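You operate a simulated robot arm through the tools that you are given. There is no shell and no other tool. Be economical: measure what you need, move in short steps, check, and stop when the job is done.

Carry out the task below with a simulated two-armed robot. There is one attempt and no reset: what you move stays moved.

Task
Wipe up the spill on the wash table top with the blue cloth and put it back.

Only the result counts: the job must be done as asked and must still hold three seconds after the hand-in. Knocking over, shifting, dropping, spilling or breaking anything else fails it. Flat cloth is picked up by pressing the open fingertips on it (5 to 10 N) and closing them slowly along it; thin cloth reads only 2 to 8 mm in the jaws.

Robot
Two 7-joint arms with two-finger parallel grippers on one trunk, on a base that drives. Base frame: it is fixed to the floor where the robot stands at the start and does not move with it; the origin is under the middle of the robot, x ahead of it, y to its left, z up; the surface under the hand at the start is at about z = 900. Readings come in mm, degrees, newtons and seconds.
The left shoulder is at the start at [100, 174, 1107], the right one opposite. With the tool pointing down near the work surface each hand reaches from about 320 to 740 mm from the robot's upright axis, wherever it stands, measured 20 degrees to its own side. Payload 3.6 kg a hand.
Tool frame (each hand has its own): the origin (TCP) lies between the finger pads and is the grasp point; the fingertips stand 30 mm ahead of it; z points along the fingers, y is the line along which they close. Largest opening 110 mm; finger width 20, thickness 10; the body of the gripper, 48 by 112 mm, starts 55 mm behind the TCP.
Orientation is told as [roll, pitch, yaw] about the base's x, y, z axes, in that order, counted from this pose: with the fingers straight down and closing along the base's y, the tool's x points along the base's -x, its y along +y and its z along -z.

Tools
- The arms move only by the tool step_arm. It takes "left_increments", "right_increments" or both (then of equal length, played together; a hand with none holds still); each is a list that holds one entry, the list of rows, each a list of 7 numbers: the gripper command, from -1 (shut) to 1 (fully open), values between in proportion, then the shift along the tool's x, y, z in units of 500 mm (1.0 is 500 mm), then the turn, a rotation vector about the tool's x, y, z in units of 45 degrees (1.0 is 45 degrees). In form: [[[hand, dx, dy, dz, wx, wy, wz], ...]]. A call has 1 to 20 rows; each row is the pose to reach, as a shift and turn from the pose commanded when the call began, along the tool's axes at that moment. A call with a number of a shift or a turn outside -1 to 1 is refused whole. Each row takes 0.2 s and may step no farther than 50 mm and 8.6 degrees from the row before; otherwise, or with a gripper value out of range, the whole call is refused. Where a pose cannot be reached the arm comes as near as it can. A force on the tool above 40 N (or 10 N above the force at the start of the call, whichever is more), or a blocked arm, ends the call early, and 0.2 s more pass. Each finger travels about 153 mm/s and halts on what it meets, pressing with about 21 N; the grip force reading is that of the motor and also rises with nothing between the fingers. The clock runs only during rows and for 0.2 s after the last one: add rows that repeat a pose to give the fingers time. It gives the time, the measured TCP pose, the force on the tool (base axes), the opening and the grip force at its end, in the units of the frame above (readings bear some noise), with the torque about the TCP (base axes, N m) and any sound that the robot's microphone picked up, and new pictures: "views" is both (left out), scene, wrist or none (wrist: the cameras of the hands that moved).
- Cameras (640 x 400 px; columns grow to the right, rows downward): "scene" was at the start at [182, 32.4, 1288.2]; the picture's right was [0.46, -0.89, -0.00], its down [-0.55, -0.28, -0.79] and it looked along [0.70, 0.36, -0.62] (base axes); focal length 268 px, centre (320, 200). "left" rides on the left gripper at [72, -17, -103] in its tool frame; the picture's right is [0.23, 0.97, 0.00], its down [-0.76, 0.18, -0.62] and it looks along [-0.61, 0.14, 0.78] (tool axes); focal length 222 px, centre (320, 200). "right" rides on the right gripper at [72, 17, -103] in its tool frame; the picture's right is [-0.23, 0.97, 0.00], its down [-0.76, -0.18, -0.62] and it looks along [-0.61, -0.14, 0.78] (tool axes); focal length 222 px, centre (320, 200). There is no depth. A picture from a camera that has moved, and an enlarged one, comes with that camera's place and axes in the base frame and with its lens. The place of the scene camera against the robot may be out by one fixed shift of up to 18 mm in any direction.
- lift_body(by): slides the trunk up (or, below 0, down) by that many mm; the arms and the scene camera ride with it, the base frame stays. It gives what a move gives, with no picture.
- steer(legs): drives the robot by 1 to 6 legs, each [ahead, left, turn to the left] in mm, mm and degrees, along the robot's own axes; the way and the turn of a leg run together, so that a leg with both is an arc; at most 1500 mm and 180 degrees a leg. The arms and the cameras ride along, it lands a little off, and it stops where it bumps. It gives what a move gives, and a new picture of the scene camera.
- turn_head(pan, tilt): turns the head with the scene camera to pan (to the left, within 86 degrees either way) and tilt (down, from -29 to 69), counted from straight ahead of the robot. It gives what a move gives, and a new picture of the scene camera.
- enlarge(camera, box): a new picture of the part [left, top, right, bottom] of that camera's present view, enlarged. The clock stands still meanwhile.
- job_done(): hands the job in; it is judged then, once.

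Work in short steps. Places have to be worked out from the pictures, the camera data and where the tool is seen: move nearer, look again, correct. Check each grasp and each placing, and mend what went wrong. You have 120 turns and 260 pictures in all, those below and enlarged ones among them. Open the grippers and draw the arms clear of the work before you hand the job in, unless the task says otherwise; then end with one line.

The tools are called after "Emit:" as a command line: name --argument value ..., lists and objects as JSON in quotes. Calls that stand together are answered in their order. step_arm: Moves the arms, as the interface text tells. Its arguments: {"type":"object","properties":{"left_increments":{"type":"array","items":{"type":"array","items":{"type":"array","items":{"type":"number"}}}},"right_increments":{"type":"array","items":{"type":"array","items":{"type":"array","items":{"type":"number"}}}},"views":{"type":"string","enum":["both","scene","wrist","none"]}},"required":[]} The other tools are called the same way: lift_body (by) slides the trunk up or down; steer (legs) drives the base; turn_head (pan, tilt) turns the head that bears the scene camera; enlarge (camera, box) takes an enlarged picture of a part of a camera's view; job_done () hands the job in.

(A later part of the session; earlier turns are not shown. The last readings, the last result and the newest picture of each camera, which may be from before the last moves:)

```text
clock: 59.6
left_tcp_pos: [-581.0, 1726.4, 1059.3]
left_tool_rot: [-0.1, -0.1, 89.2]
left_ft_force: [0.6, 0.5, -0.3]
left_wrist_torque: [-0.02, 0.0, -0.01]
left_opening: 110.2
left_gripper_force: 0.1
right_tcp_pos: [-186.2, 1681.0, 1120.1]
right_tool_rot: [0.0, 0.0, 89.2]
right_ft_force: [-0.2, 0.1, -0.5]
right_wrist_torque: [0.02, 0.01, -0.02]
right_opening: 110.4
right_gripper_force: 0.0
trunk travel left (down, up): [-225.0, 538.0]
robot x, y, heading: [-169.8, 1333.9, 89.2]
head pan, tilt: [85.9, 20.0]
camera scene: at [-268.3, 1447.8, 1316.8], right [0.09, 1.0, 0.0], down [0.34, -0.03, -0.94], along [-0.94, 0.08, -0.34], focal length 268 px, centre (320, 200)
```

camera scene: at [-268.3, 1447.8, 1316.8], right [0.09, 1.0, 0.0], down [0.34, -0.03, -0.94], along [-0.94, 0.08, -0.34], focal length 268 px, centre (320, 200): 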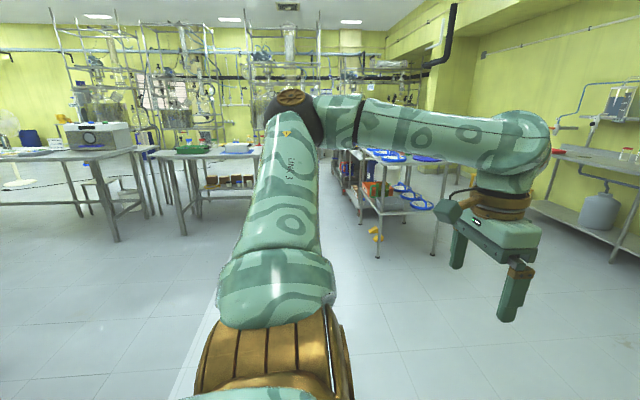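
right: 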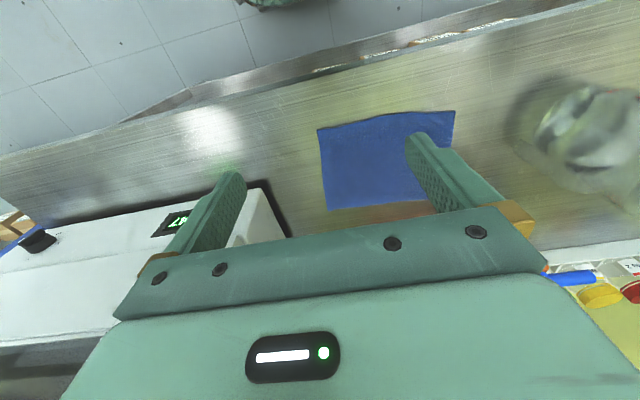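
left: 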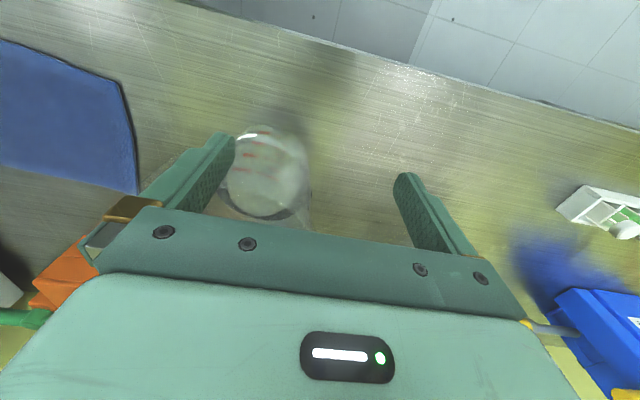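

The lift takes at most 400 at a time. I lift 400 and scan again.

Emit:
lift_body --by 400

Emit:
turn_head --pan 40 --tilt 30

Emit:
enlarge --camera "scene" --box '[240, 80, 480, 230]'

Emit:
turn_head --pan 80 --tilt 25

Emit:
enlarge --camera "scene" --box '[0, 80, 260, 240]'

```text
clock: 63.5
left_tcp_pos: [-581.1, 1726.8, 1459.1]
left_tool_rot: [-0.1, -0.1, 89.2]
left_ft_force: [-1.0, 1.0, 0.5]
left_wrist_torque: [0.03, 0.02, -0.02]
left_opening: 110.0
left_gripper_force: 0.0
right_tcp_pos: [-186.6, 1682.1, 1520.3]
right_tool_rot: [0.1, -0.1, 89.2]
right_ft_force: [1.0, -0.2, -0.3]
right_wrist_torque: [-0.04, 0.02, -0.02]
right_opening: 109.9
right_gripper_force: 0.0
trunk travel left (down, up): [-625.0, 138.0]
robot x, y, heading: [-168.3, 1334.5, 89.2]
head pan, tilt: [85.9, 20.0]
```

```text
clock: 64.6
left_tcp_pos: [-581.0, 1726.7, 1459.1]
left_tool_rot: [0.1, 0.1, 89.2]
left_ft_force: [0.3, -0.1, -0.4]
left_wrist_torque: [0.03, -0.02, 0.01]
left_opening: 109.9
left_gripper_force: 0.0
right_tcp_pos: [-187.3, 1680.5, 1519.8]
right_tool_rot: [0.0, 0.0, 89.2]
right_ft_force: [0.1, -0.3, 0.0]
right_wrist_torque: [0.01, 0.01, 0.0]
right_opening: 109.8
right_gripper_force: 0.0
trunk travel left (down, up): [-625.0, 138.0]
robot x, y, heading: [-167.8, 1333.0, 89.1]
head pan, tilt: [40.0, 30.0]
camera scene: at [-234.2, 1408.6, 1705.5], right [0.77, 0.63, 0.0], down [0.32, -0.39, -0.87], along [-0.55, 0.67, -0.5], focal length 268 px, centre (320, 200)
```

scene: 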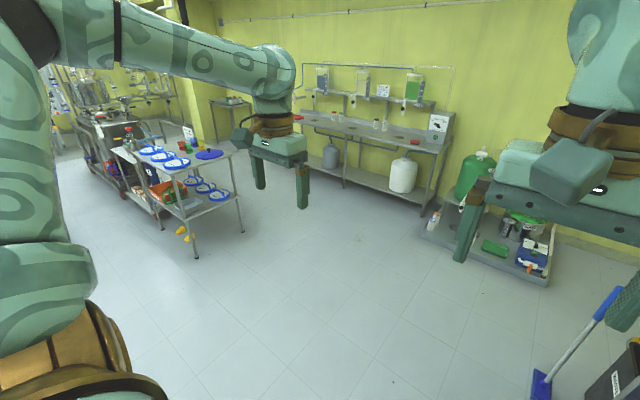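

```text
2.67 times, centred on (360, 155) of scene
camera zoom: at [-234.2, 1408.6, 1705.5], right [0.77, 0.63, 0.0], down [0.32, -0.39, -0.87], along [-0.55, 0.67, -0.5], focal length 713 px, centre (213, 320)
```

zoom: 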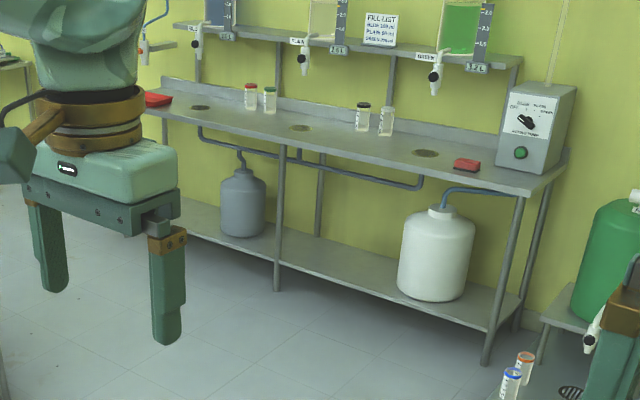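

```text
clock: 65.7
left_tcp_pos: [-579.8, 1727.0, 1459.5]
left_tool_rot: [0.1, -0.1, 89.2]
left_ft_force: [-0.6, 0.4, -0.2]
left_wrist_torque: [0.01, -0.02, 0.02]
left_opening: 109.9
left_gripper_force: 0.0
right_tcp_pos: [-186.5, 1682.1, 1521.0]
right_tool_rot: [0.0, 0.0, 89.3]
right_ft_force: [0.0, -0.6, -0.6]
right_wrist_torque: [-0.02, -0.01, -0.01]
right_opening: 110.0
right_gripper_force: 0.1
trunk travel left (down, up): [-625.0, 138.0]
robot x, y, heading: [-168.4, 1337.6, 89.0]
head pan, tilt: [80.0, 25.0]
camera scene: at [-267.5, 1355.9, 1713.5], right [0.19, 0.98, 0.0], down [0.42, -0.08, -0.91], along [-0.89, 0.17, -0.42], focal length 268 px, centre (320, 200)
```

scene: 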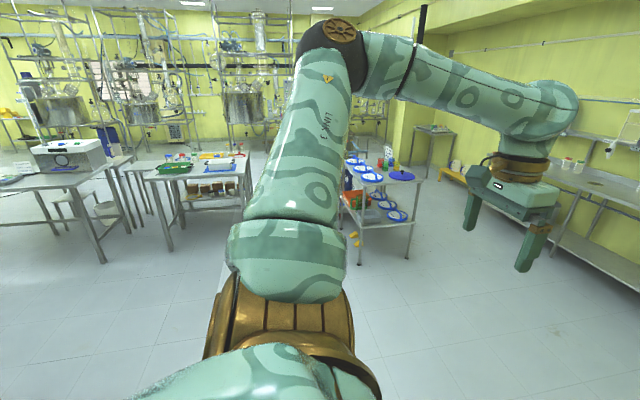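

```text
2.46 times, centred on (130, 160) of scene
camera zoom: at [-267.5, 1355.9, 1713.5], right [0.19, 0.98, 0.0], down [0.42, -0.08, -0.91], along [-0.89, 0.17, -0.42], focal length 658 px, centre (788, 298)
```

zoom: 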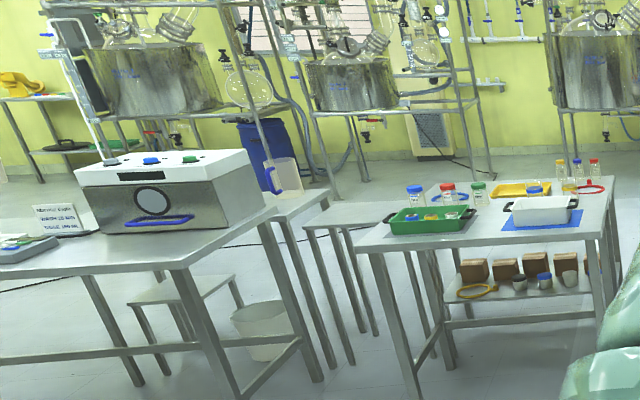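

I turn further left to view the other tables from above.

Emit:
steer --legs '[[0, 0, 70]]'

Emit:
turn_head --pan 35 --tilt 22

Emit:
enlarge --camera "scene" --box '[260, 80, 520, 240]'

Emit:
turn_head --pan 75 --tilt 25

```text
clock: 69.1
left_tcp_pos: [-678.4, 1080.0, 1459.4]
left_tool_rot: [0.0, 0.0, 159.2]
left_ft_force: [-0.1, -0.2, 0.8]
left_wrist_torque: [-0.03, -0.01, -0.01]
left_opening: 109.7
left_gripper_force: 0.1
right_tcp_pos: [-502.3, 1435.0, 1521.4]
right_tool_rot: [-0.1, -0.1, 159.2]
right_ft_force: [0.3, -0.1, -0.2]
right_wrist_torque: [-0.04, 0.0, 0.02]
right_opening: 110.1
right_gripper_force: 0.1
trunk travel left (down, up): [-625.0, 138.0]
robot x, y, heading: [-164.1, 1335.0, 159.3]
head pan, tilt: [80.0, 25.0]
camera scene: at [-236.0, 1251.0, 1713.5], right [-0.86, 0.51, 0.0], down [0.22, 0.36, -0.91], along [-0.46, -0.78, -0.42], focal length 268 px, centre (320, 200)
```

scene: 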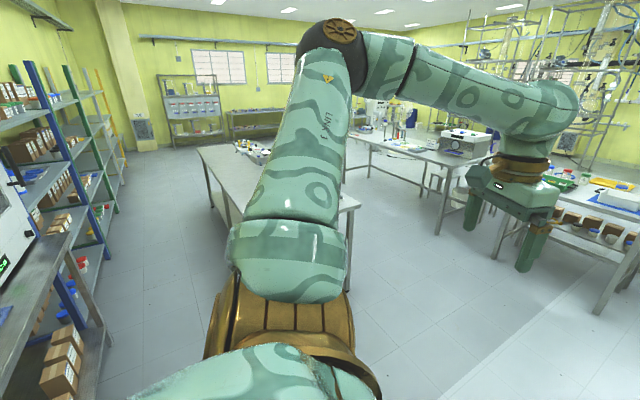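

```text
clock: 70.2
left_tcp_pos: [-678.3, 1079.7, 1459.5]
left_tool_rot: [0.0, 0.0, 159.2]
left_ft_force: [0.2, -0.5, 0.6]
left_wrist_torque: [0.0, 0.03, 0.04]
left_opening: 110.1
left_gripper_force: 0.0
right_tcp_pos: [-500.5, 1434.6, 1520.2]
right_tool_rot: [0.0, 0.0, 159.3]
right_ft_force: [0.7, 0.2, -0.4]
right_wrist_torque: [-0.02, 0.02, 0.02]
right_opening: 110.1
right_gripper_force: 0.0
trunk travel left (down, up): [-625.0, 138.0]
robot x, y, heading: [-167.7, 1333.2, 159.4]
head pan, tilt: [35.0, 22.0]
camera scene: at [-278.8, 1307.1, 1718.3], right [-0.25, 0.97, 0.0], down [0.36, 0.09, -0.93], along [-0.9, -0.23, -0.38], focal length 268 px, centre (320, 200)
```

scene: 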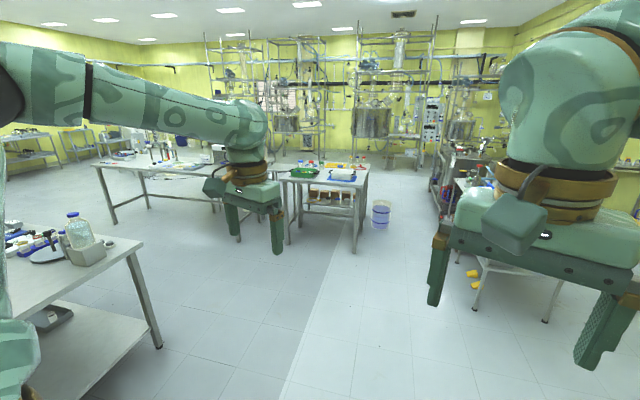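

```text
2.46 times, centred on (390, 160) of scene
camera zoom: at [-278.8, 1307.1, 1718.3], right [-0.25, 0.97, 0.0], down [0.36, 0.09, -0.93], along [-0.9, -0.23, -0.38], focal length 658 px, centre (148, 298)
```

zoom: 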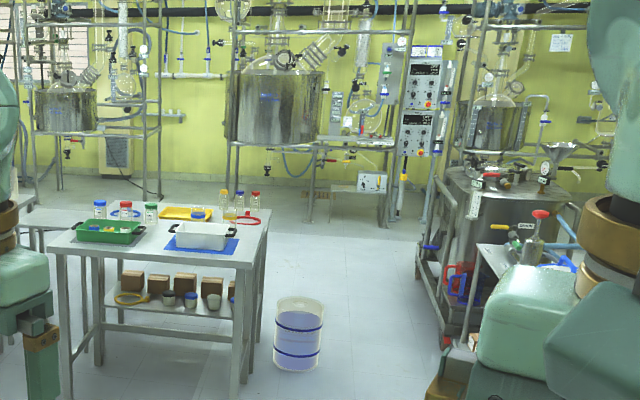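

```text
clock: 71.3
left_tcp_pos: [-678.3, 1080.8, 1459.8]
left_tool_rot: [0.0, 0.0, 159.4]
left_ft_force: [0.3, -1.0, -0.3]
left_wrist_torque: [-0.01, 0.01, -0.01]
left_opening: 109.9
left_gripper_force: 0.0
right_tcp_pos: [-501.5, 1435.6, 1520.3]
right_tool_rot: [0.0, 0.0, 159.2]
right_ft_force: [-0.2, -0.5, 0.1]
right_wrist_torque: [0.0, -0.01, -0.03]
right_opening: 110.1
right_gripper_force: 0.1
trunk travel left (down, up): [-625.0, 138.0]
robot x, y, heading: [-167.8, 1333.7, 159.4]
head pan, tilt: [75.0, 25.0]
camera scene: at [-242.8, 1255.4, 1713.5], right [-0.81, 0.58, 0.0], down [0.25, 0.34, -0.91], along [-0.53, -0.74, -0.42], focal length 268 px, centre (320, 200)
```

scene: 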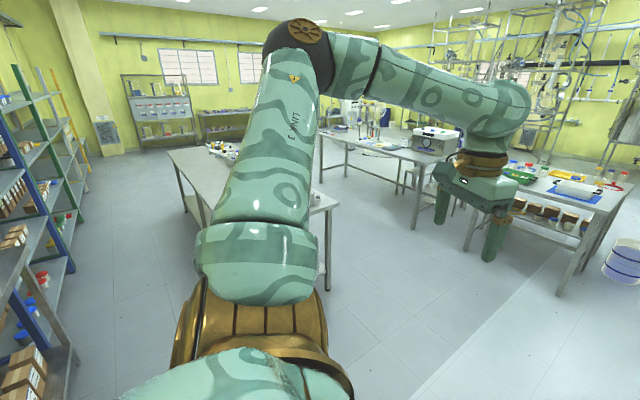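

The left arm hides parts; the gap between the arms is at pan ≈30. I turn the base so that gap faces the far wash-like table and the central table.

Emit:
steer --legs '[[0, 0, 33]]'

Emit:
turn_head --pan 30 --tilt 22

Emit:
enlarge --camera "scene" --box '[240, 80, 450, 210]'

Emit:
steer --legs '[[0, 0, 30]]'

Emit:
enlarge --camera "scene" --box '[240, 80, 450, 210]'

```text
clock: 73.3
left_tcp_pos: [-458.9, 843.4, 1460.3]
left_tool_rot: [-0.1, 0.0, -167.7]
left_ft_force: [-0.3, 0.1, 0.1]
left_wrist_torque: [0.01, 0.02, 0.02]
left_opening: 110.0
left_gripper_force: 0.0
right_tcp_pos: [-502.4, 1236.4, 1523.1]
right_tool_rot: [0.0, 0.0, -167.7]
right_ft_force: [1.1, 0.6, -0.8]
right_wrist_torque: [0.01, 0.0, -0.03]
right_opening: 110.0
right_gripper_force: 0.0
trunk travel left (down, up): [-625.0, 138.0]
robot x, y, heading: [-168.6, 1334.0, -168.0]
head pan, tilt: [75.0, 25.0]
camera scene: at [-193.9, 1231.1, 1713.5], right [-1.0, 0.05, 0.0], down [0.02, 0.42, -0.91], along [-0.04, -0.91, -0.42], focal length 268 px, centre (320, 200)
```

scene: 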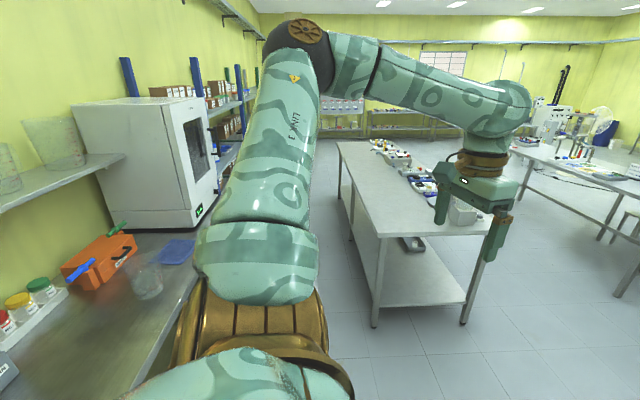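

```text
clock: 74.4
left_tcp_pos: [-457.1, 842.8, 1459.1]
left_tool_rot: [-0.1, 0.0, -167.7]
left_ft_force: [0.3, 0.9, 0.1]
left_wrist_torque: [0.01, -0.01, -0.02]
left_opening: 110.0
left_gripper_force: 0.1
right_tcp_pos: [-504.1, 1237.9, 1520.8]
right_tool_rot: [0.0, -0.1, -167.8]
right_ft_force: [0.2, 0.0, -0.5]
right_wrist_torque: [-0.03, 0.02, 0.02]
right_opening: 109.8
right_gripper_force: 0.1
trunk travel left (down, up): [-625.0, 138.0]
robot x, y, heading: [-167.6, 1331.1, -168.0]
head pan, tilt: [30.0, 22.0]
camera scene: at [-257.9, 1260.5, 1718.3], right [-0.67, 0.74, 0.0], down [0.28, 0.25, -0.93], along [-0.69, -0.62, -0.38], focal length 268 px, centre (320, 200)
```

scene: 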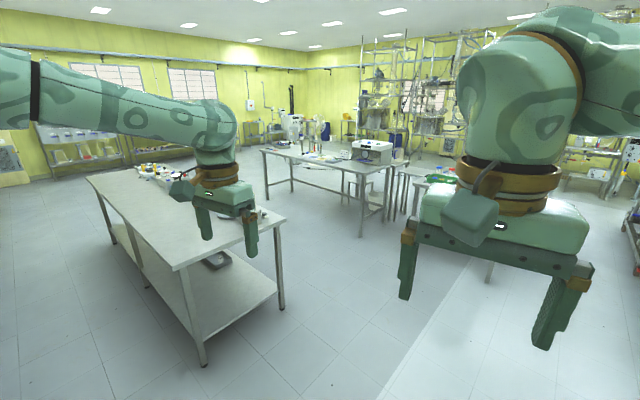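

```text
3.05 times, centred on (345, 145) of scene
camera zoom: at [-257.9, 1260.5, 1718.3], right [-0.67, 0.74, 0.0], down [0.28, 0.25, -0.93], along [-0.69, -0.62, -0.38], focal length 815 px, centre (244, 368)
```

zoom: 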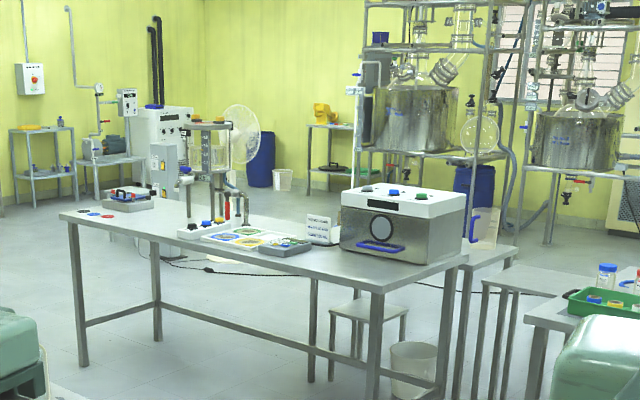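

```text
clock: 76.3
left_tcp_pos: [-173.7, 763.5, 1460.4]
left_tool_rot: [0.0, 0.0, -137.6]
left_ft_force: [-0.1, 0.5, -0.2]
left_wrist_torque: [0.01, -0.01, -0.02]
left_opening: 110.1
left_gripper_force: 0.0
right_tcp_pos: [-410.2, 1081.8, 1519.2]
right_tool_rot: [0.0, 0.0, -137.8]
right_ft_force: [-0.5, -0.4, 0.6]
right_wrist_torque: [0.02, -0.01, 0.0]
right_opening: 110.2
right_gripper_force: 0.1
trunk travel left (down, up): [-625.0, 138.0]
robot x, y, heading: [-165.9, 1332.1, -137.6]
head pan, tilt: [30.0, 22.0]
camera scene: at [-214.6, 1228.7, 1718.3], right [-0.95, 0.3, 0.0], down [0.11, 0.36, -0.93], along [-0.28, -0.88, -0.38], focal length 268 px, centre (320, 200)
```

scene: 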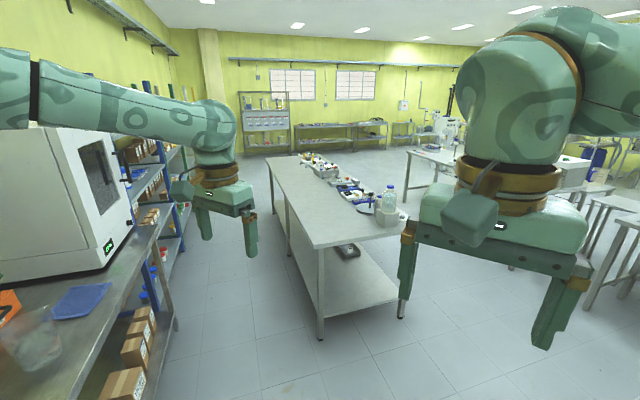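

```text
3.05 times, centred on (345, 145) of scene
camera zoom: at [-214.6, 1228.7, 1718.3], right [-0.95, 0.3, 0.0], down [0.11, 0.36, -0.93], along [-0.28, -0.88, -0.38], focal length 815 px, centre (244, 368)
```

zoom: 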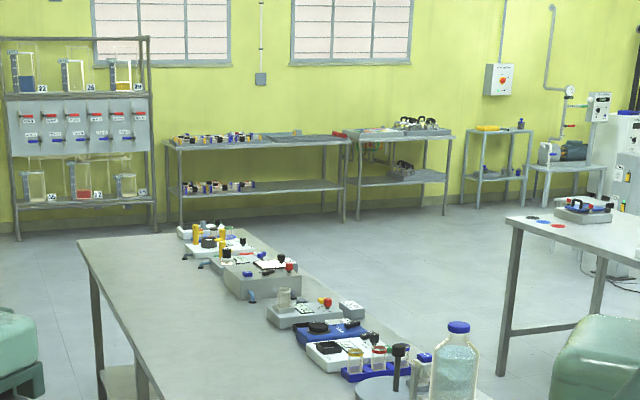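

I check the start bench from this height too, around the beaker where a smear appears.

Emit:
turn_head --pan 70 --tilt 40

Emit:
enlarge --camera "scene" --box '[0, 80, 300, 268]'

```text
clock: 77.3
left_tcp_pos: [-174.4, 763.2, 1459.4]
left_tool_rot: [-0.1, 0.0, -137.7]
left_ft_force: [0.6, -0.5, -0.6]
left_wrist_torque: [-0.01, 0.0, 0.01]
left_opening: 109.9
left_gripper_force: 0.1
right_tcp_pos: [-409.4, 1082.5, 1519.8]
right_tool_rot: [0.0, 0.0, -137.8]
right_ft_force: [0.0, -0.6, -0.3]
right_wrist_torque: [0.01, -0.02, -0.03]
right_opening: 110.0
right_gripper_force: 0.1
trunk travel left (down, up): [-625.0, 138.0]
robot x, y, heading: [-166.4, 1333.0, -137.5]
head pan, tilt: [70.0, 40.0]
camera scene: at [-154.1, 1238.4, 1690.2], right [-0.93, -0.38, 0.0], down [-0.24, 0.6, -0.77], along [0.29, -0.71, -0.64], focal length 268 px, centre (320, 200)
```

scene: 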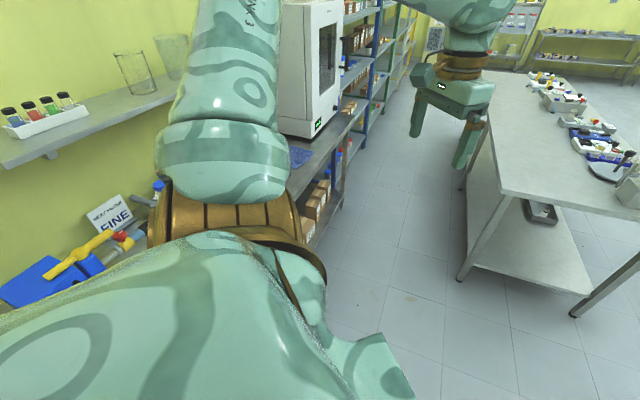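

```text
2.13 times, centred on (150, 174) of scene
camera zoom: at [-154.1, 1238.4, 1690.2], right [-0.93, -0.38, 0.0], down [-0.24, 0.6, -0.77], along [0.29, -0.71, -0.64], focal length 569 px, centre (682, 255)
```

zoom: 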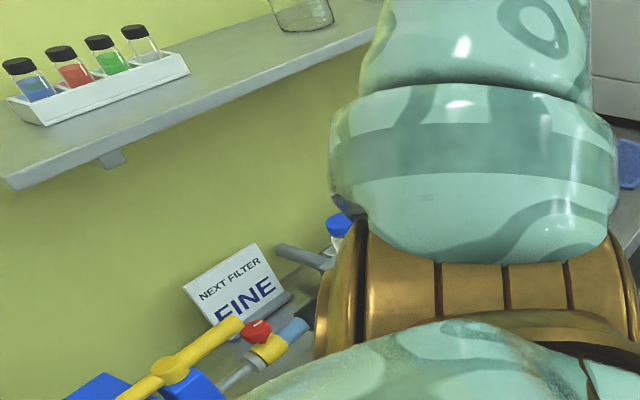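

I turn back to face the bench from this height and look down at the sink unit and at the bench.

Emit:
steer --legs '[[0, 0, 137.5]]'

Emit:
turn_head --pan 30 --tilt 50

Emit:
enlarge --camera "scene" --box '[100, 80, 420, 280]'

Emit:
turn_head --pan -35 --tilt 50

```text
clock: 83.4
left_tcp_pos: [220.7, 1750.2, 1459.1]
left_tool_rot: [0.0, 0.0, -0.2]
left_ft_force: [0.2, 0.3, -0.5]
left_wrist_torque: [-0.01, -0.01, 0.0]
left_opening: 109.9
left_gripper_force: 0.0
right_tcp_pos: [180.2, 1354.9, 1520.8]
right_tool_rot: [-0.1, 0.0, -0.2]
right_ft_force: [-0.2, -0.6, -0.6]
right_wrist_torque: [0.0, -0.02, 0.03]
right_opening: 110.1
right_gripper_force: 0.1
trunk travel left (down, up): [-625.0, 138.0]
robot x, y, heading: [-168.4, 1332.9, -0.2]
head pan, tilt: [70.0, 40.0]
camera scene: at [-134.8, 1405.9, 1690.2], right [0.94, -0.34, 0.0], down [-0.22, -0.6, -0.77], along [0.26, 0.72, -0.64], focal length 268 px, centre (320, 200)
```

scene: 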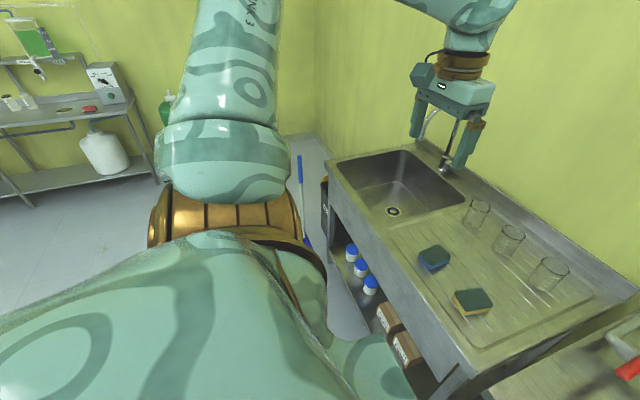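

```text
clock: 84.5
left_tcp_pos: [220.6, 1750.6, 1460.4]
left_tool_rot: [0.1, 0.0, -0.1]
left_ft_force: [-0.1, -0.1, 0.2]
left_wrist_torque: [0.01, -0.02, -0.03]
left_opening: 109.9
left_gripper_force: 0.0
right_tcp_pos: [179.0, 1355.0, 1521.6]
right_tool_rot: [0.0, 0.0, -0.1]
right_ft_force: [-0.3, -1.2, -0.5]
right_wrist_torque: [-0.02, 0.0, -0.02]
right_opening: 109.8
right_gripper_force: 0.1
trunk travel left (down, up): [-625.0, 138.0]
robot x, y, heading: [-167.8, 1329.1, -0.3]
head pan, tilt: [30.0, 50.0]
camera scene: at [-97.3, 1364.5, 1676.0], right [0.5, -0.87, 0.0], down [-0.66, -0.38, -0.64], along [0.56, 0.32, -0.77], focal length 268 px, centre (320, 200)
```

scene: 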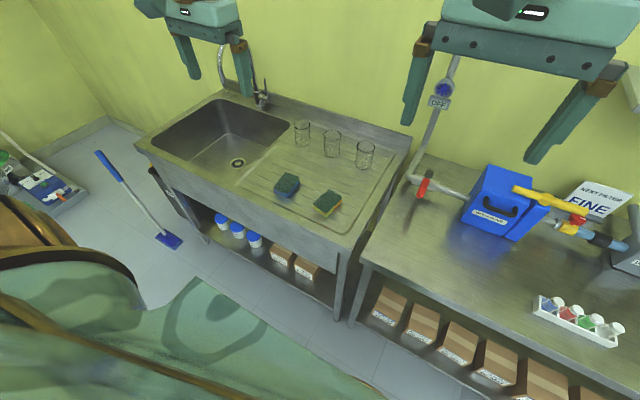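

```text
2.00 times, centred on (260, 180) of scene
camera zoom: at [-97.3, 1364.5, 1676.0], right [0.5, -0.87, 0.0], down [-0.66, -0.38, -0.64], along [0.56, 0.32, -0.77], focal length 535 px, centre (440, 240)
```

zoom: 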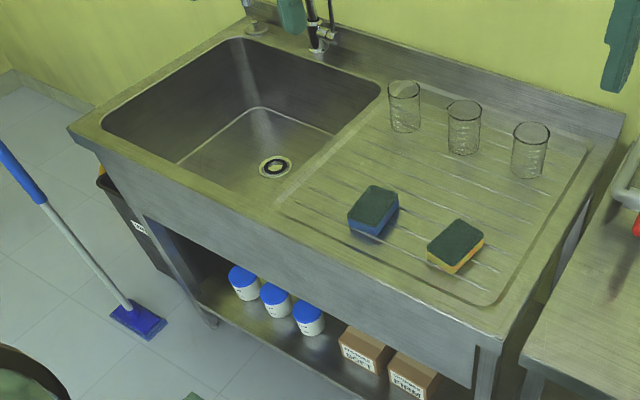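

```text
clock: 85.9
left_tcp_pos: [221.3, 1749.9, 1459.7]
left_tool_rot: [0.0, -0.1, 0.0]
left_ft_force: [-1.2, 0.4, 0.5]
left_wrist_torque: [0.01, 0.0, 0.02]
left_opening: 109.9
left_gripper_force: 0.1
right_tcp_pos: [179.9, 1355.9, 1520.8]
right_tool_rot: [0.0, 0.0, -0.2]
right_ft_force: [-0.2, 0.3, -0.7]
right_wrist_torque: [-0.02, -0.03, 0.01]
right_opening: 110.0
right_gripper_force: 0.1
trunk travel left (down, up): [-625.0, 138.0]
robot x, y, heading: [-168.5, 1335.1, -0.2]
head pan, tilt: [-35.0, 50.0]
camera scene: at [-101.1, 1281.9, 1676.0], right [-0.58, -0.82, 0.0], down [-0.63, 0.44, -0.64], along [0.53, -0.37, -0.77], focal length 268 px, centre (320, 200)
```

scene: 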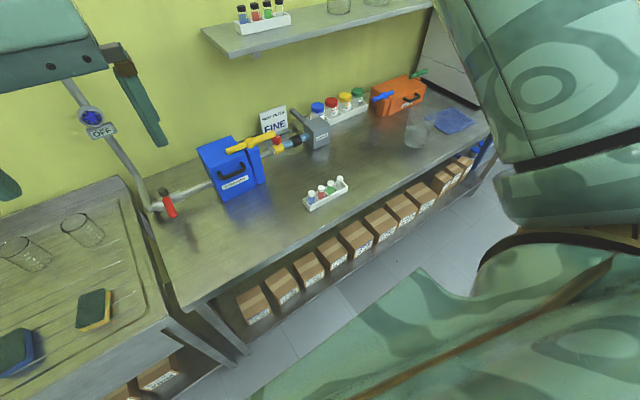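

The sink unit and bench look clean. I drive into the open floor for a closer view of the tables on the other side.

Emit:
steer --legs '[[-1300, 0, 0], [0, 0, 160], [0, 500, 30]]'

Emit:
turn_head --pan 30 --tilt 30

Emit:
enlarge --camera "scene" --box '[220, 60, 450, 204]'

```text
clock: 101.5
left_tcp_pos: [-1801.1, 364.3, 1460.7]
left_tool_rot: [-0.1, 0.0, -169.1]
left_ft_force: [0.2, 0.1, 0.7]
left_wrist_torque: [-0.03, 0.02, 0.0]
left_opening: 110.2
left_gripper_force: 0.1
right_tcp_pos: [-1834.9, 757.7, 1521.1]
right_tool_rot: [0.0, 0.0, -169.3]
right_ft_force: [-0.3, -0.3, 1.2]
right_wrist_torque: [0.0, 0.0, 0.01]
right_opening: 110.0
right_gripper_force: 0.0
trunk travel left (down, up): [-625.0, 138.0]
robot x, y, heading: [-1498.7, 847.4, -169.2]
head pan, tilt: [-35.0, 50.0]
camera scene: at [-1590.2, 868.5, 1676.0], right [0.41, 0.91, 0.0], down [0.7, -0.31, -0.64], along [-0.59, 0.26, -0.77], focal length 268 px, centre (320, 200)
```

scene: 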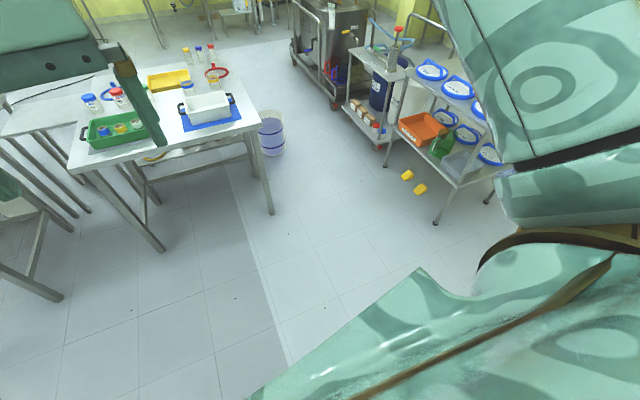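

```text
clock: 102.8
left_tcp_pos: [-1802.2, 363.2, 1459.2]
left_tool_rot: [0.0, 0.0, -169.2]
left_ft_force: [-0.1, 0.5, 0.1]
left_wrist_torque: [0.01, -0.02, -0.03]
left_opening: 110.1
left_gripper_force: 0.1
right_tcp_pos: [-1837.1, 757.7, 1520.3]
right_tool_rot: [0.1, 0.0, -169.3]
right_ft_force: [0.2, 1.1, -1.1]
right_wrist_torque: [0.05, -0.02, 0.01]
right_opening: 109.8
right_gripper_force: 0.2
trunk travel left (down, up): [-625.0, 138.0]
robot x, y, heading: [-1504.1, 845.5, -169.0]
head pan, tilt: [30.0, 30.0]
camera scene: at [-1588.2, 776.7, 1705.5], right [-0.65, 0.76, 0.0], down [0.38, 0.33, -0.87], along [-0.66, -0.56, -0.5], focal length 268 px, centre (320, 200)
```

scene: 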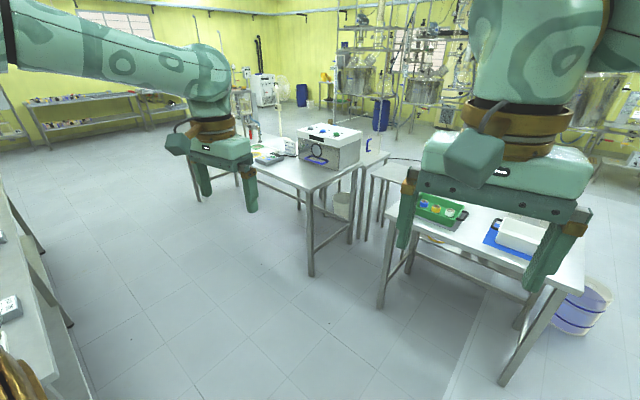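

```text
2.78 times, centred on (335, 132) of scene
camera zoom: at [-1588.2, 776.7, 1705.5], right [-0.65, 0.76, 0.0], down [0.38, 0.33, -0.87], along [-0.66, -0.56, -0.5], focal length 743 px, centre (278, 389)
```

zoom: 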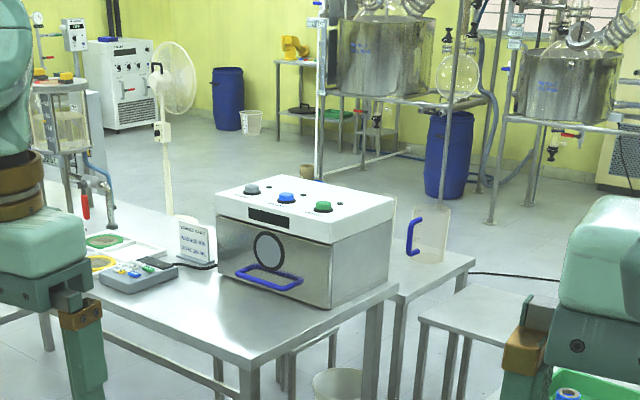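

I turn the gap between the arms onto the rest of this machine table.

Emit:
steer --legs '[[0, 300, 18]]'

Emit:
enlarge --camera "scene" --box '[220, 60, 450, 204]'

Emit:
turn_head --pan -5 --tilt 55

```text
clock: 104.9
left_tcp_pos: [-1541.1, 15.3, 1460.5]
left_tool_rot: [0.1, 0.0, -151.5]
left_ft_force: [-0.2, 0.8, 0.2]
left_wrist_torque: [0.0, 0.0, 0.05]
left_opening: 110.0
left_gripper_force: 0.0
right_tcp_pos: [-1694.7, 382.4, 1520.6]
right_tool_rot: [0.2, 0.1, -151.6]
right_ft_force: [-0.4, 0.0, 0.3]
right_wrist_torque: [-0.04, 0.0, 0.02]
right_opening: 110.1
right_gripper_force: 0.1
trunk travel left (down, up): [-625.0, 138.0]
robot x, y, heading: [-1400.3, 567.3, -151.5]
head pan, tilt: [30.0, 30.0]
camera scene: at [-1466.8, 477.3, 1705.6], right [-0.85, 0.52, 0.0], down [0.26, 0.43, -0.87], along [-0.45, -0.74, -0.5], focal length 268 px, centre (320, 200)
```

scene: 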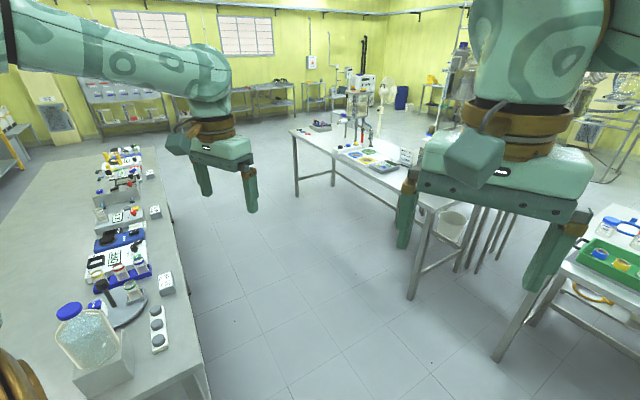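

```text
2.78 times, centred on (335, 132) of scene
camera zoom: at [-1466.8, 477.3, 1705.6], right [-0.85, 0.52, 0.0], down [0.26, 0.43, -0.87], along [-0.45, -0.74, -0.5], focal length 743 px, centre (278, 389)
```

zoom: 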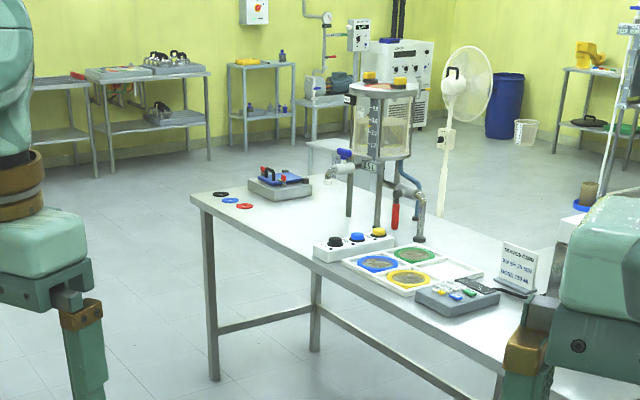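

```text
clock: 105.9
left_tcp_pos: [-1540.5, 15.7, 1458.9]
left_tool_rot: [0.0, 0.0, -151.5]
left_ft_force: [0.7, 0.4, 0.4]
left_wrist_torque: [-0.02, 0.01, -0.01]
left_opening: 110.1
left_gripper_force: 0.1
right_tcp_pos: [-1694.2, 381.2, 1522.3]
right_tool_rot: [0.0, 0.0, -151.6]
right_ft_force: [0.1, 0.2, -0.1]
right_wrist_torque: [0.02, -0.01, 0.01]
right_opening: 109.7
right_gripper_force: 0.1
trunk travel left (down, up): [-625.0, 138.0]
robot x, y, heading: [-1399.5, 566.6, -151.6]
head pan, tilt: [-5.0, 55.0]
camera scene: at [-1485.0, 524.5, 1669.5], right [-0.4, 0.92, 0.0], down [0.75, 0.33, -0.57], along [-0.53, -0.23, -0.82], focal length 268 px, centre (320, 200)
```

scene: 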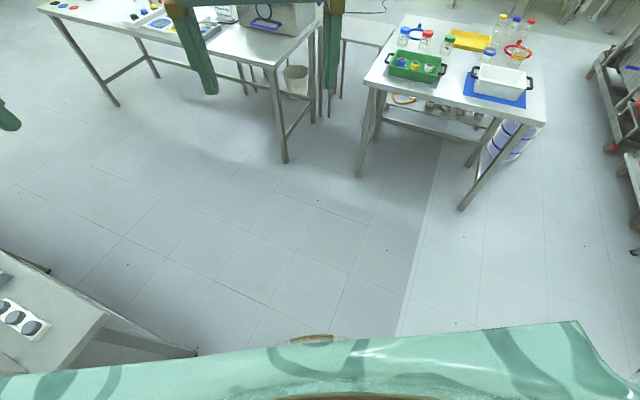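

No spill seen from here, but the washer with the "wash" service card makes this table the likely wash table. I drive up facing it for a close look.

Emit:
steer --legs '[[0, 0, -28.5], [500, 0, 0], [0, 1300, 0]]'

Emit:
turn_head --pan 25 --tilt 35

Emit:
turn_head --pan -35 --tilt 35

```text
clock: 116.3
left_tcp_pos: [-2268.6, -1151.9, 1459.5]
left_tool_rot: [0.0, 0.0, -179.4]
left_ft_force: [-0.3, -0.3, 0.2]
left_wrist_torque: [0.02, 0.0, 0.0]
left_opening: 110.1
left_gripper_force: 0.1
right_tcp_pos: [-2233.0, -757.7, 1520.4]
right_tool_rot: [0.1, 0.0, -179.7]
right_ft_force: [0.4, -0.5, 0.5]
right_wrist_torque: [-0.02, 0.01, 0.01]
right_opening: 110.0
right_gripper_force: 0.0
trunk travel left (down, up): [-625.0, 138.0]
robot x, y, heading: [-1882.8, -729.0, -179.4]
head pan, tilt: [-5.0, 55.0]
camera scene: at [-1978.6, -733.8, 1669.5], right [0.08, 1.0, 0.0], down [0.82, -0.06, -0.57], along [-0.57, 0.05, -0.82], focal length 268 px, centre (320, 200)
```

scene: 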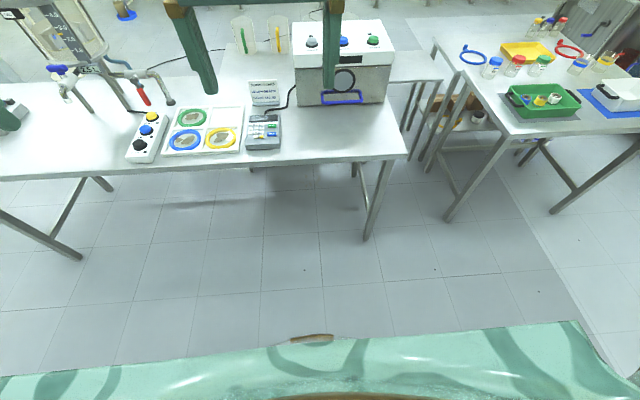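

```text
clock: 117.3
left_tcp_pos: [-2269.1, -1152.6, 1460.2]
left_tool_rot: [0.0, 0.0, -179.5]
left_ft_force: [-0.2, 0.5, -0.6]
left_wrist_torque: [0.0, 0.03, -0.01]
left_opening: 110.1
left_gripper_force: 0.1
right_tcp_pos: [-2232.0, -757.7, 1521.1]
right_tool_rot: [0.0, 0.0, -179.5]
right_ft_force: [0.0, 0.1, -0.9]
right_wrist_torque: [-0.01, 0.01, 0.01]
right_opening: 110.0
right_gripper_force: 0.0
trunk travel left (down, up): [-625.0, 138.0]
robot x, y, heading: [-1883.3, -734.3, -179.4]
head pan, tilt: [25.0, 35.0]
camera scene: at [-1986.3, -777.5, 1697.7], right [-0.43, 0.9, 0.0], down [0.52, 0.25, -0.82], along [-0.74, -0.35, -0.57], focal length 268 px, centre (320, 200)
```

scene: 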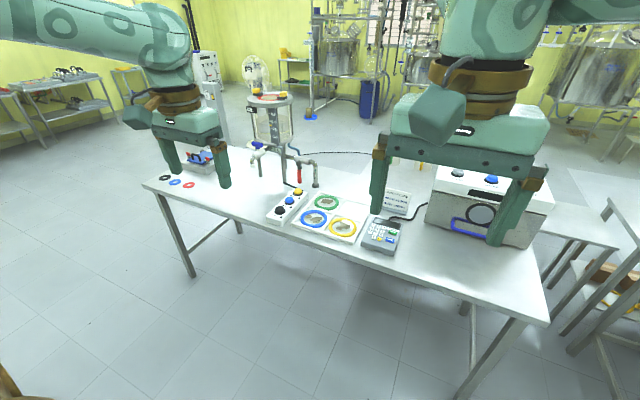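

```text
clock: 118.6
left_tcp_pos: [-2270.0, -1154.1, 1459.4]
left_tool_rot: [0.0, 0.0, -179.5]
left_ft_force: [1.1, 0.9, -0.3]
left_wrist_torque: [-0.05, 0.01, -0.03]
left_opening: 110.1
left_gripper_force: 0.2
right_tcp_pos: [-2232.1, -757.8, 1521.1]
right_tool_rot: [0.0, 0.0, -179.6]
right_ft_force: [-0.5, 0.2, -0.3]
right_wrist_torque: [-0.03, 0.02, -0.01]
right_opening: 110.1
right_gripper_force: 0.1
trunk travel left (down, up): [-625.0, 138.0]
robot x, y, heading: [-1886.3, -728.3, -179.6]
head pan, tilt: [-35.0, 35.0]
camera scene: at [-1979.4, -690.0, 1697.7], right [0.57, 0.82, 0.0], down [0.47, -0.32, -0.82], along [-0.68, 0.46, -0.57], focal length 268 px, centre (320, 200)
```

scene: 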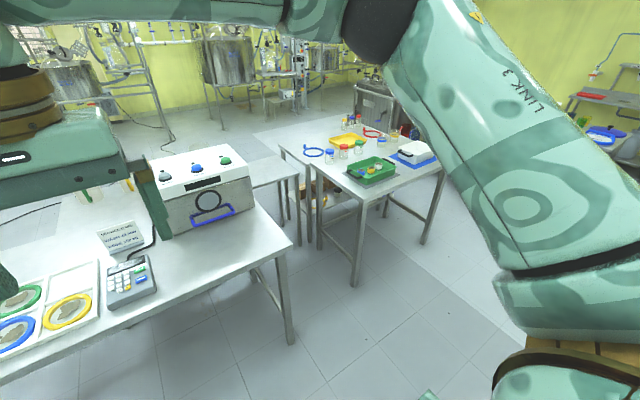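

No spill on the machine table. I enlarge the tray table and the others visible from here.

Emit:
enlarge --camera "scene" --box '[250, 100, 450, 225]'

Emit:
turn_head --pan -60 --tilt 20

Emit:
turn_head --pan 60 --tilt 22

```text
3.20 times, centred on (350, 162) of scene
camera zoom: at [-1979.4, -690.0, 1697.7], right [0.57, 0.82, 0.0], down [0.47, -0.32, -0.82], along [-0.68, 0.46, -0.57], focal length 856 px, centre (224, 320)
```

zoom: 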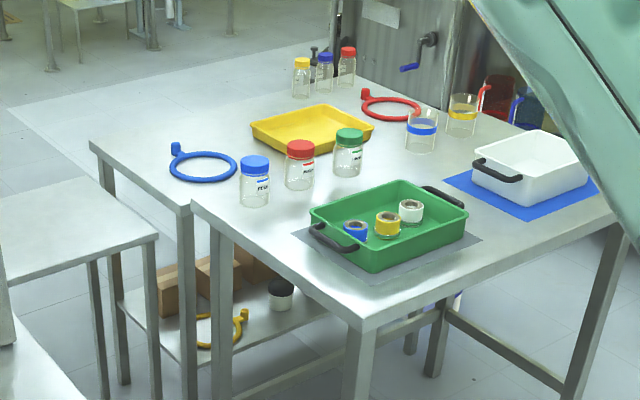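

```text
clock: 119.5
left_tcp_pos: [-2269.8, -1152.8, 1459.5]
left_tool_rot: [0.1, -0.1, -179.5]
left_ft_force: [-0.2, 0.0, 0.6]
left_wrist_torque: [0.0, 0.01, 0.03]
left_opening: 110.2
left_gripper_force: 0.1
right_tcp_pos: [-2233.1, -758.8, 1520.6]
right_tool_rot: [0.0, 0.0, -179.6]
right_ft_force: [0.6, 0.0, 0.1]
right_wrist_torque: [0.02, 0.03, 0.02]
right_opening: 110.1
right_gripper_force: 0.1
trunk travel left (down, up): [-625.0, 138.0]
robot x, y, heading: [-1885.2, -729.5, -179.7]
head pan, tilt: [-60.0, 20.0]
camera scene: at [-1954.1, -659.7, 1721.6], right [0.86, 0.51, 0.0], down [0.17, -0.29, -0.94], along [-0.48, 0.81, -0.34], focal length 268 px, centre (320, 200)
```

scene: 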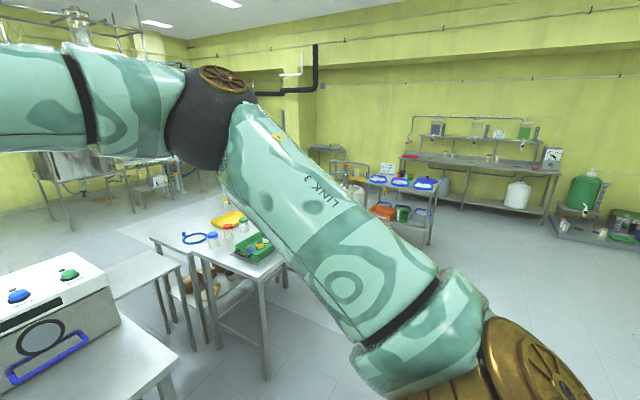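

```text
clock: 121.5
left_tcp_pos: [-2268.7, -1153.7, 1459.8]
left_tool_rot: [0.1, 0.0, -179.5]
left_ft_force: [0.6, -0.4, 0.0]
left_wrist_torque: [-0.03, -0.03, -0.01]
left_opening: 110.0
left_gripper_force: 0.0
right_tcp_pos: [-2233.6, -757.8, 1520.2]
right_tool_rot: [-0.1, 0.0, -179.6]
right_ft_force: [-0.2, -0.6, -0.5]
right_wrist_torque: [0.01, 0.01, 0.04]
right_opening: 109.9
right_gripper_force: 0.0
trunk travel left (down, up): [-625.0, 138.0]
robot x, y, heading: [-1886.1, -731.3, -179.5]
head pan, tilt: [60.0, 22.0]
camera scene: at [-1952.5, -820.6, 1718.3], right [-0.87, 0.49, 0.0], down [0.18, 0.33, -0.93], along [-0.46, -0.81, -0.37], focal length 268 px, centre (320, 200)
```

scene: 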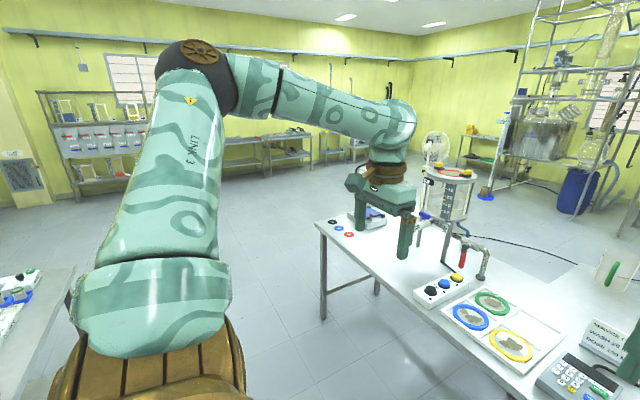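

I look at the far-wall tables through the gap between the arms.

Emit:
steer --legs '[[0, 0, 45]]'

Emit:
turn_head --pan 30 --tilt 22

Emit:
enlarge --camera "scene" --box '[230, 80, 450, 218]'

Emit:
turn_head --pan 75 --tilt 25

```text
clock: 123.9
left_tcp_pos: [-1860.8, -1301.7, 1459.7]
left_tool_rot: [0.0, 0.0, -134.8]
left_ft_force: [0.2, -0.4, -0.7]
left_wrist_torque: [-0.02, 0.01, -0.02]
left_opening: 110.1
left_gripper_force: 0.0
right_tcp_pos: [-2113.8, -995.4, 1520.3]
right_tool_rot: [0.0, -0.1, -134.6]
right_ft_force: [-0.3, 0.2, 0.0]
right_wrist_torque: [-0.02, -0.02, 0.02]
right_opening: 110.0
right_gripper_force: 0.1
trunk travel left (down, up): [-625.0, 138.0]
robot x, y, heading: [-1885.9, -734.6, -134.6]
head pan, tilt: [60.0, 22.0]
camera scene: at [-1878.5, -838.2, 1718.3], right [-0.96, -0.26, 0.0], down [-0.1, 0.36, -0.93], along [0.25, -0.89, -0.37], focal length 268 px, centre (320, 200)
```

scene: 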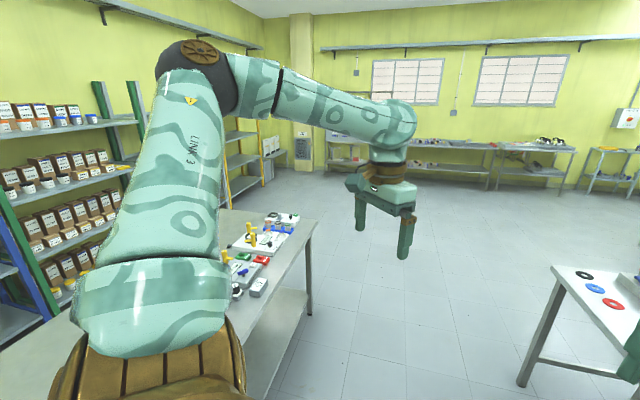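

```text
clock: 124.9
left_tcp_pos: [-1861.4, -1300.4, 1459.0]
left_tool_rot: [0.0, 0.0, -134.7]
left_ft_force: [-0.4, -0.3, 0.3]
left_wrist_torque: [0.02, -0.02, 0.02]
left_opening: 110.2
left_gripper_force: 0.0
right_tcp_pos: [-2113.9, -995.5, 1521.4]
right_tool_rot: [0.0, 0.0, -134.7]
right_ft_force: [0.5, 0.8, -0.6]
right_wrist_torque: [-0.01, 0.0, -0.02]
right_opening: 110.2
right_gripper_force: 0.0
trunk travel left (down, up): [-625.0, 138.0]
robot x, y, heading: [-1888.4, -729.8, -134.9]
head pan, tilt: [30.0, 22.0]
camera scene: at [-1926.2, -838.5, 1718.3], right [-0.97, 0.25, 0.0], down [0.09, 0.36, -0.93], along [-0.23, -0.9, -0.38], focal length 268 px, centre (320, 200)
```

scene: 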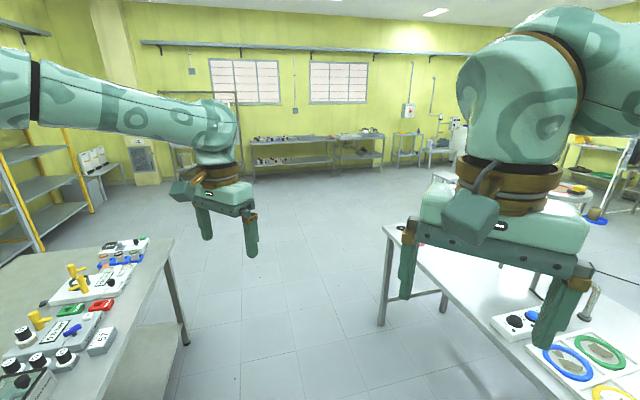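

```text
2.90 times, centred on (340, 149) of scene
camera zoom: at [-1926.2, -838.5, 1718.3], right [-0.97, 0.25, 0.0], down [0.09, 0.36, -0.93], along [-0.23, -0.9, -0.38], focal length 775 px, centre (262, 348)
```

zoom: 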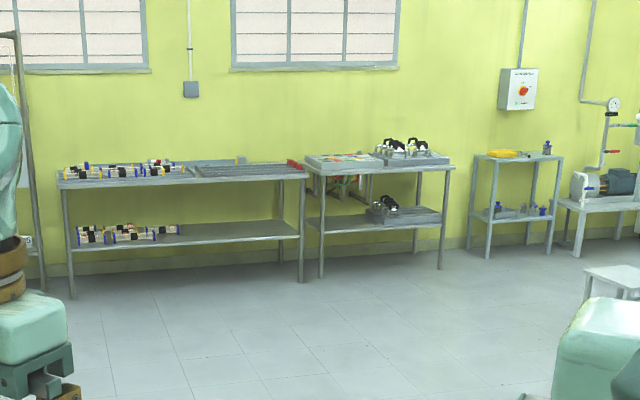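

```text
clock: 126.0
left_tcp_pos: [-1861.5, -1301.3, 1459.4]
left_tool_rot: [0.1, 0.0, -134.7]
left_ft_force: [-0.3, 0.7, -0.6]
left_wrist_torque: [0.01, 0.01, -0.02]
left_opening: 110.0
left_gripper_force: 0.1
right_tcp_pos: [-2113.5, -996.5, 1520.3]
right_tool_rot: [-0.1, 0.0, -134.6]
right_ft_force: [-0.3, -0.4, 1.2]
right_wrist_torque: [-0.01, -0.04, 0.02]
right_opening: 110.1
right_gripper_force: 0.0
trunk travel left (down, up): [-625.0, 138.0]
robot x, y, heading: [-1884.5, -732.4, -134.7]
head pan, tilt: [75.0, 25.0]
camera scene: at [-1856.3, -828.3, 1713.5], right [-0.86, -0.5, 0.0], down [-0.21, 0.37, -0.91], along [0.46, -0.78, -0.42], focal length 268 px, centre (320, 200)
```

scene: 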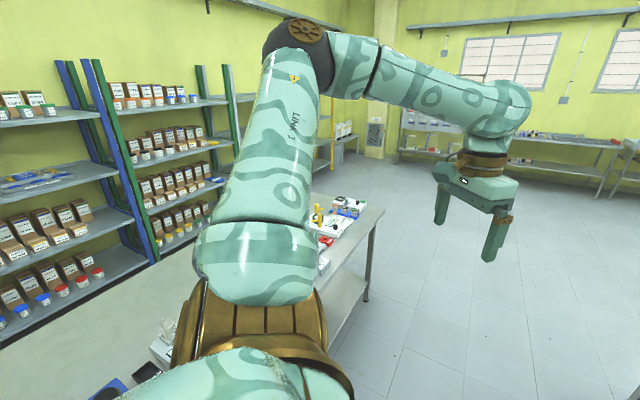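

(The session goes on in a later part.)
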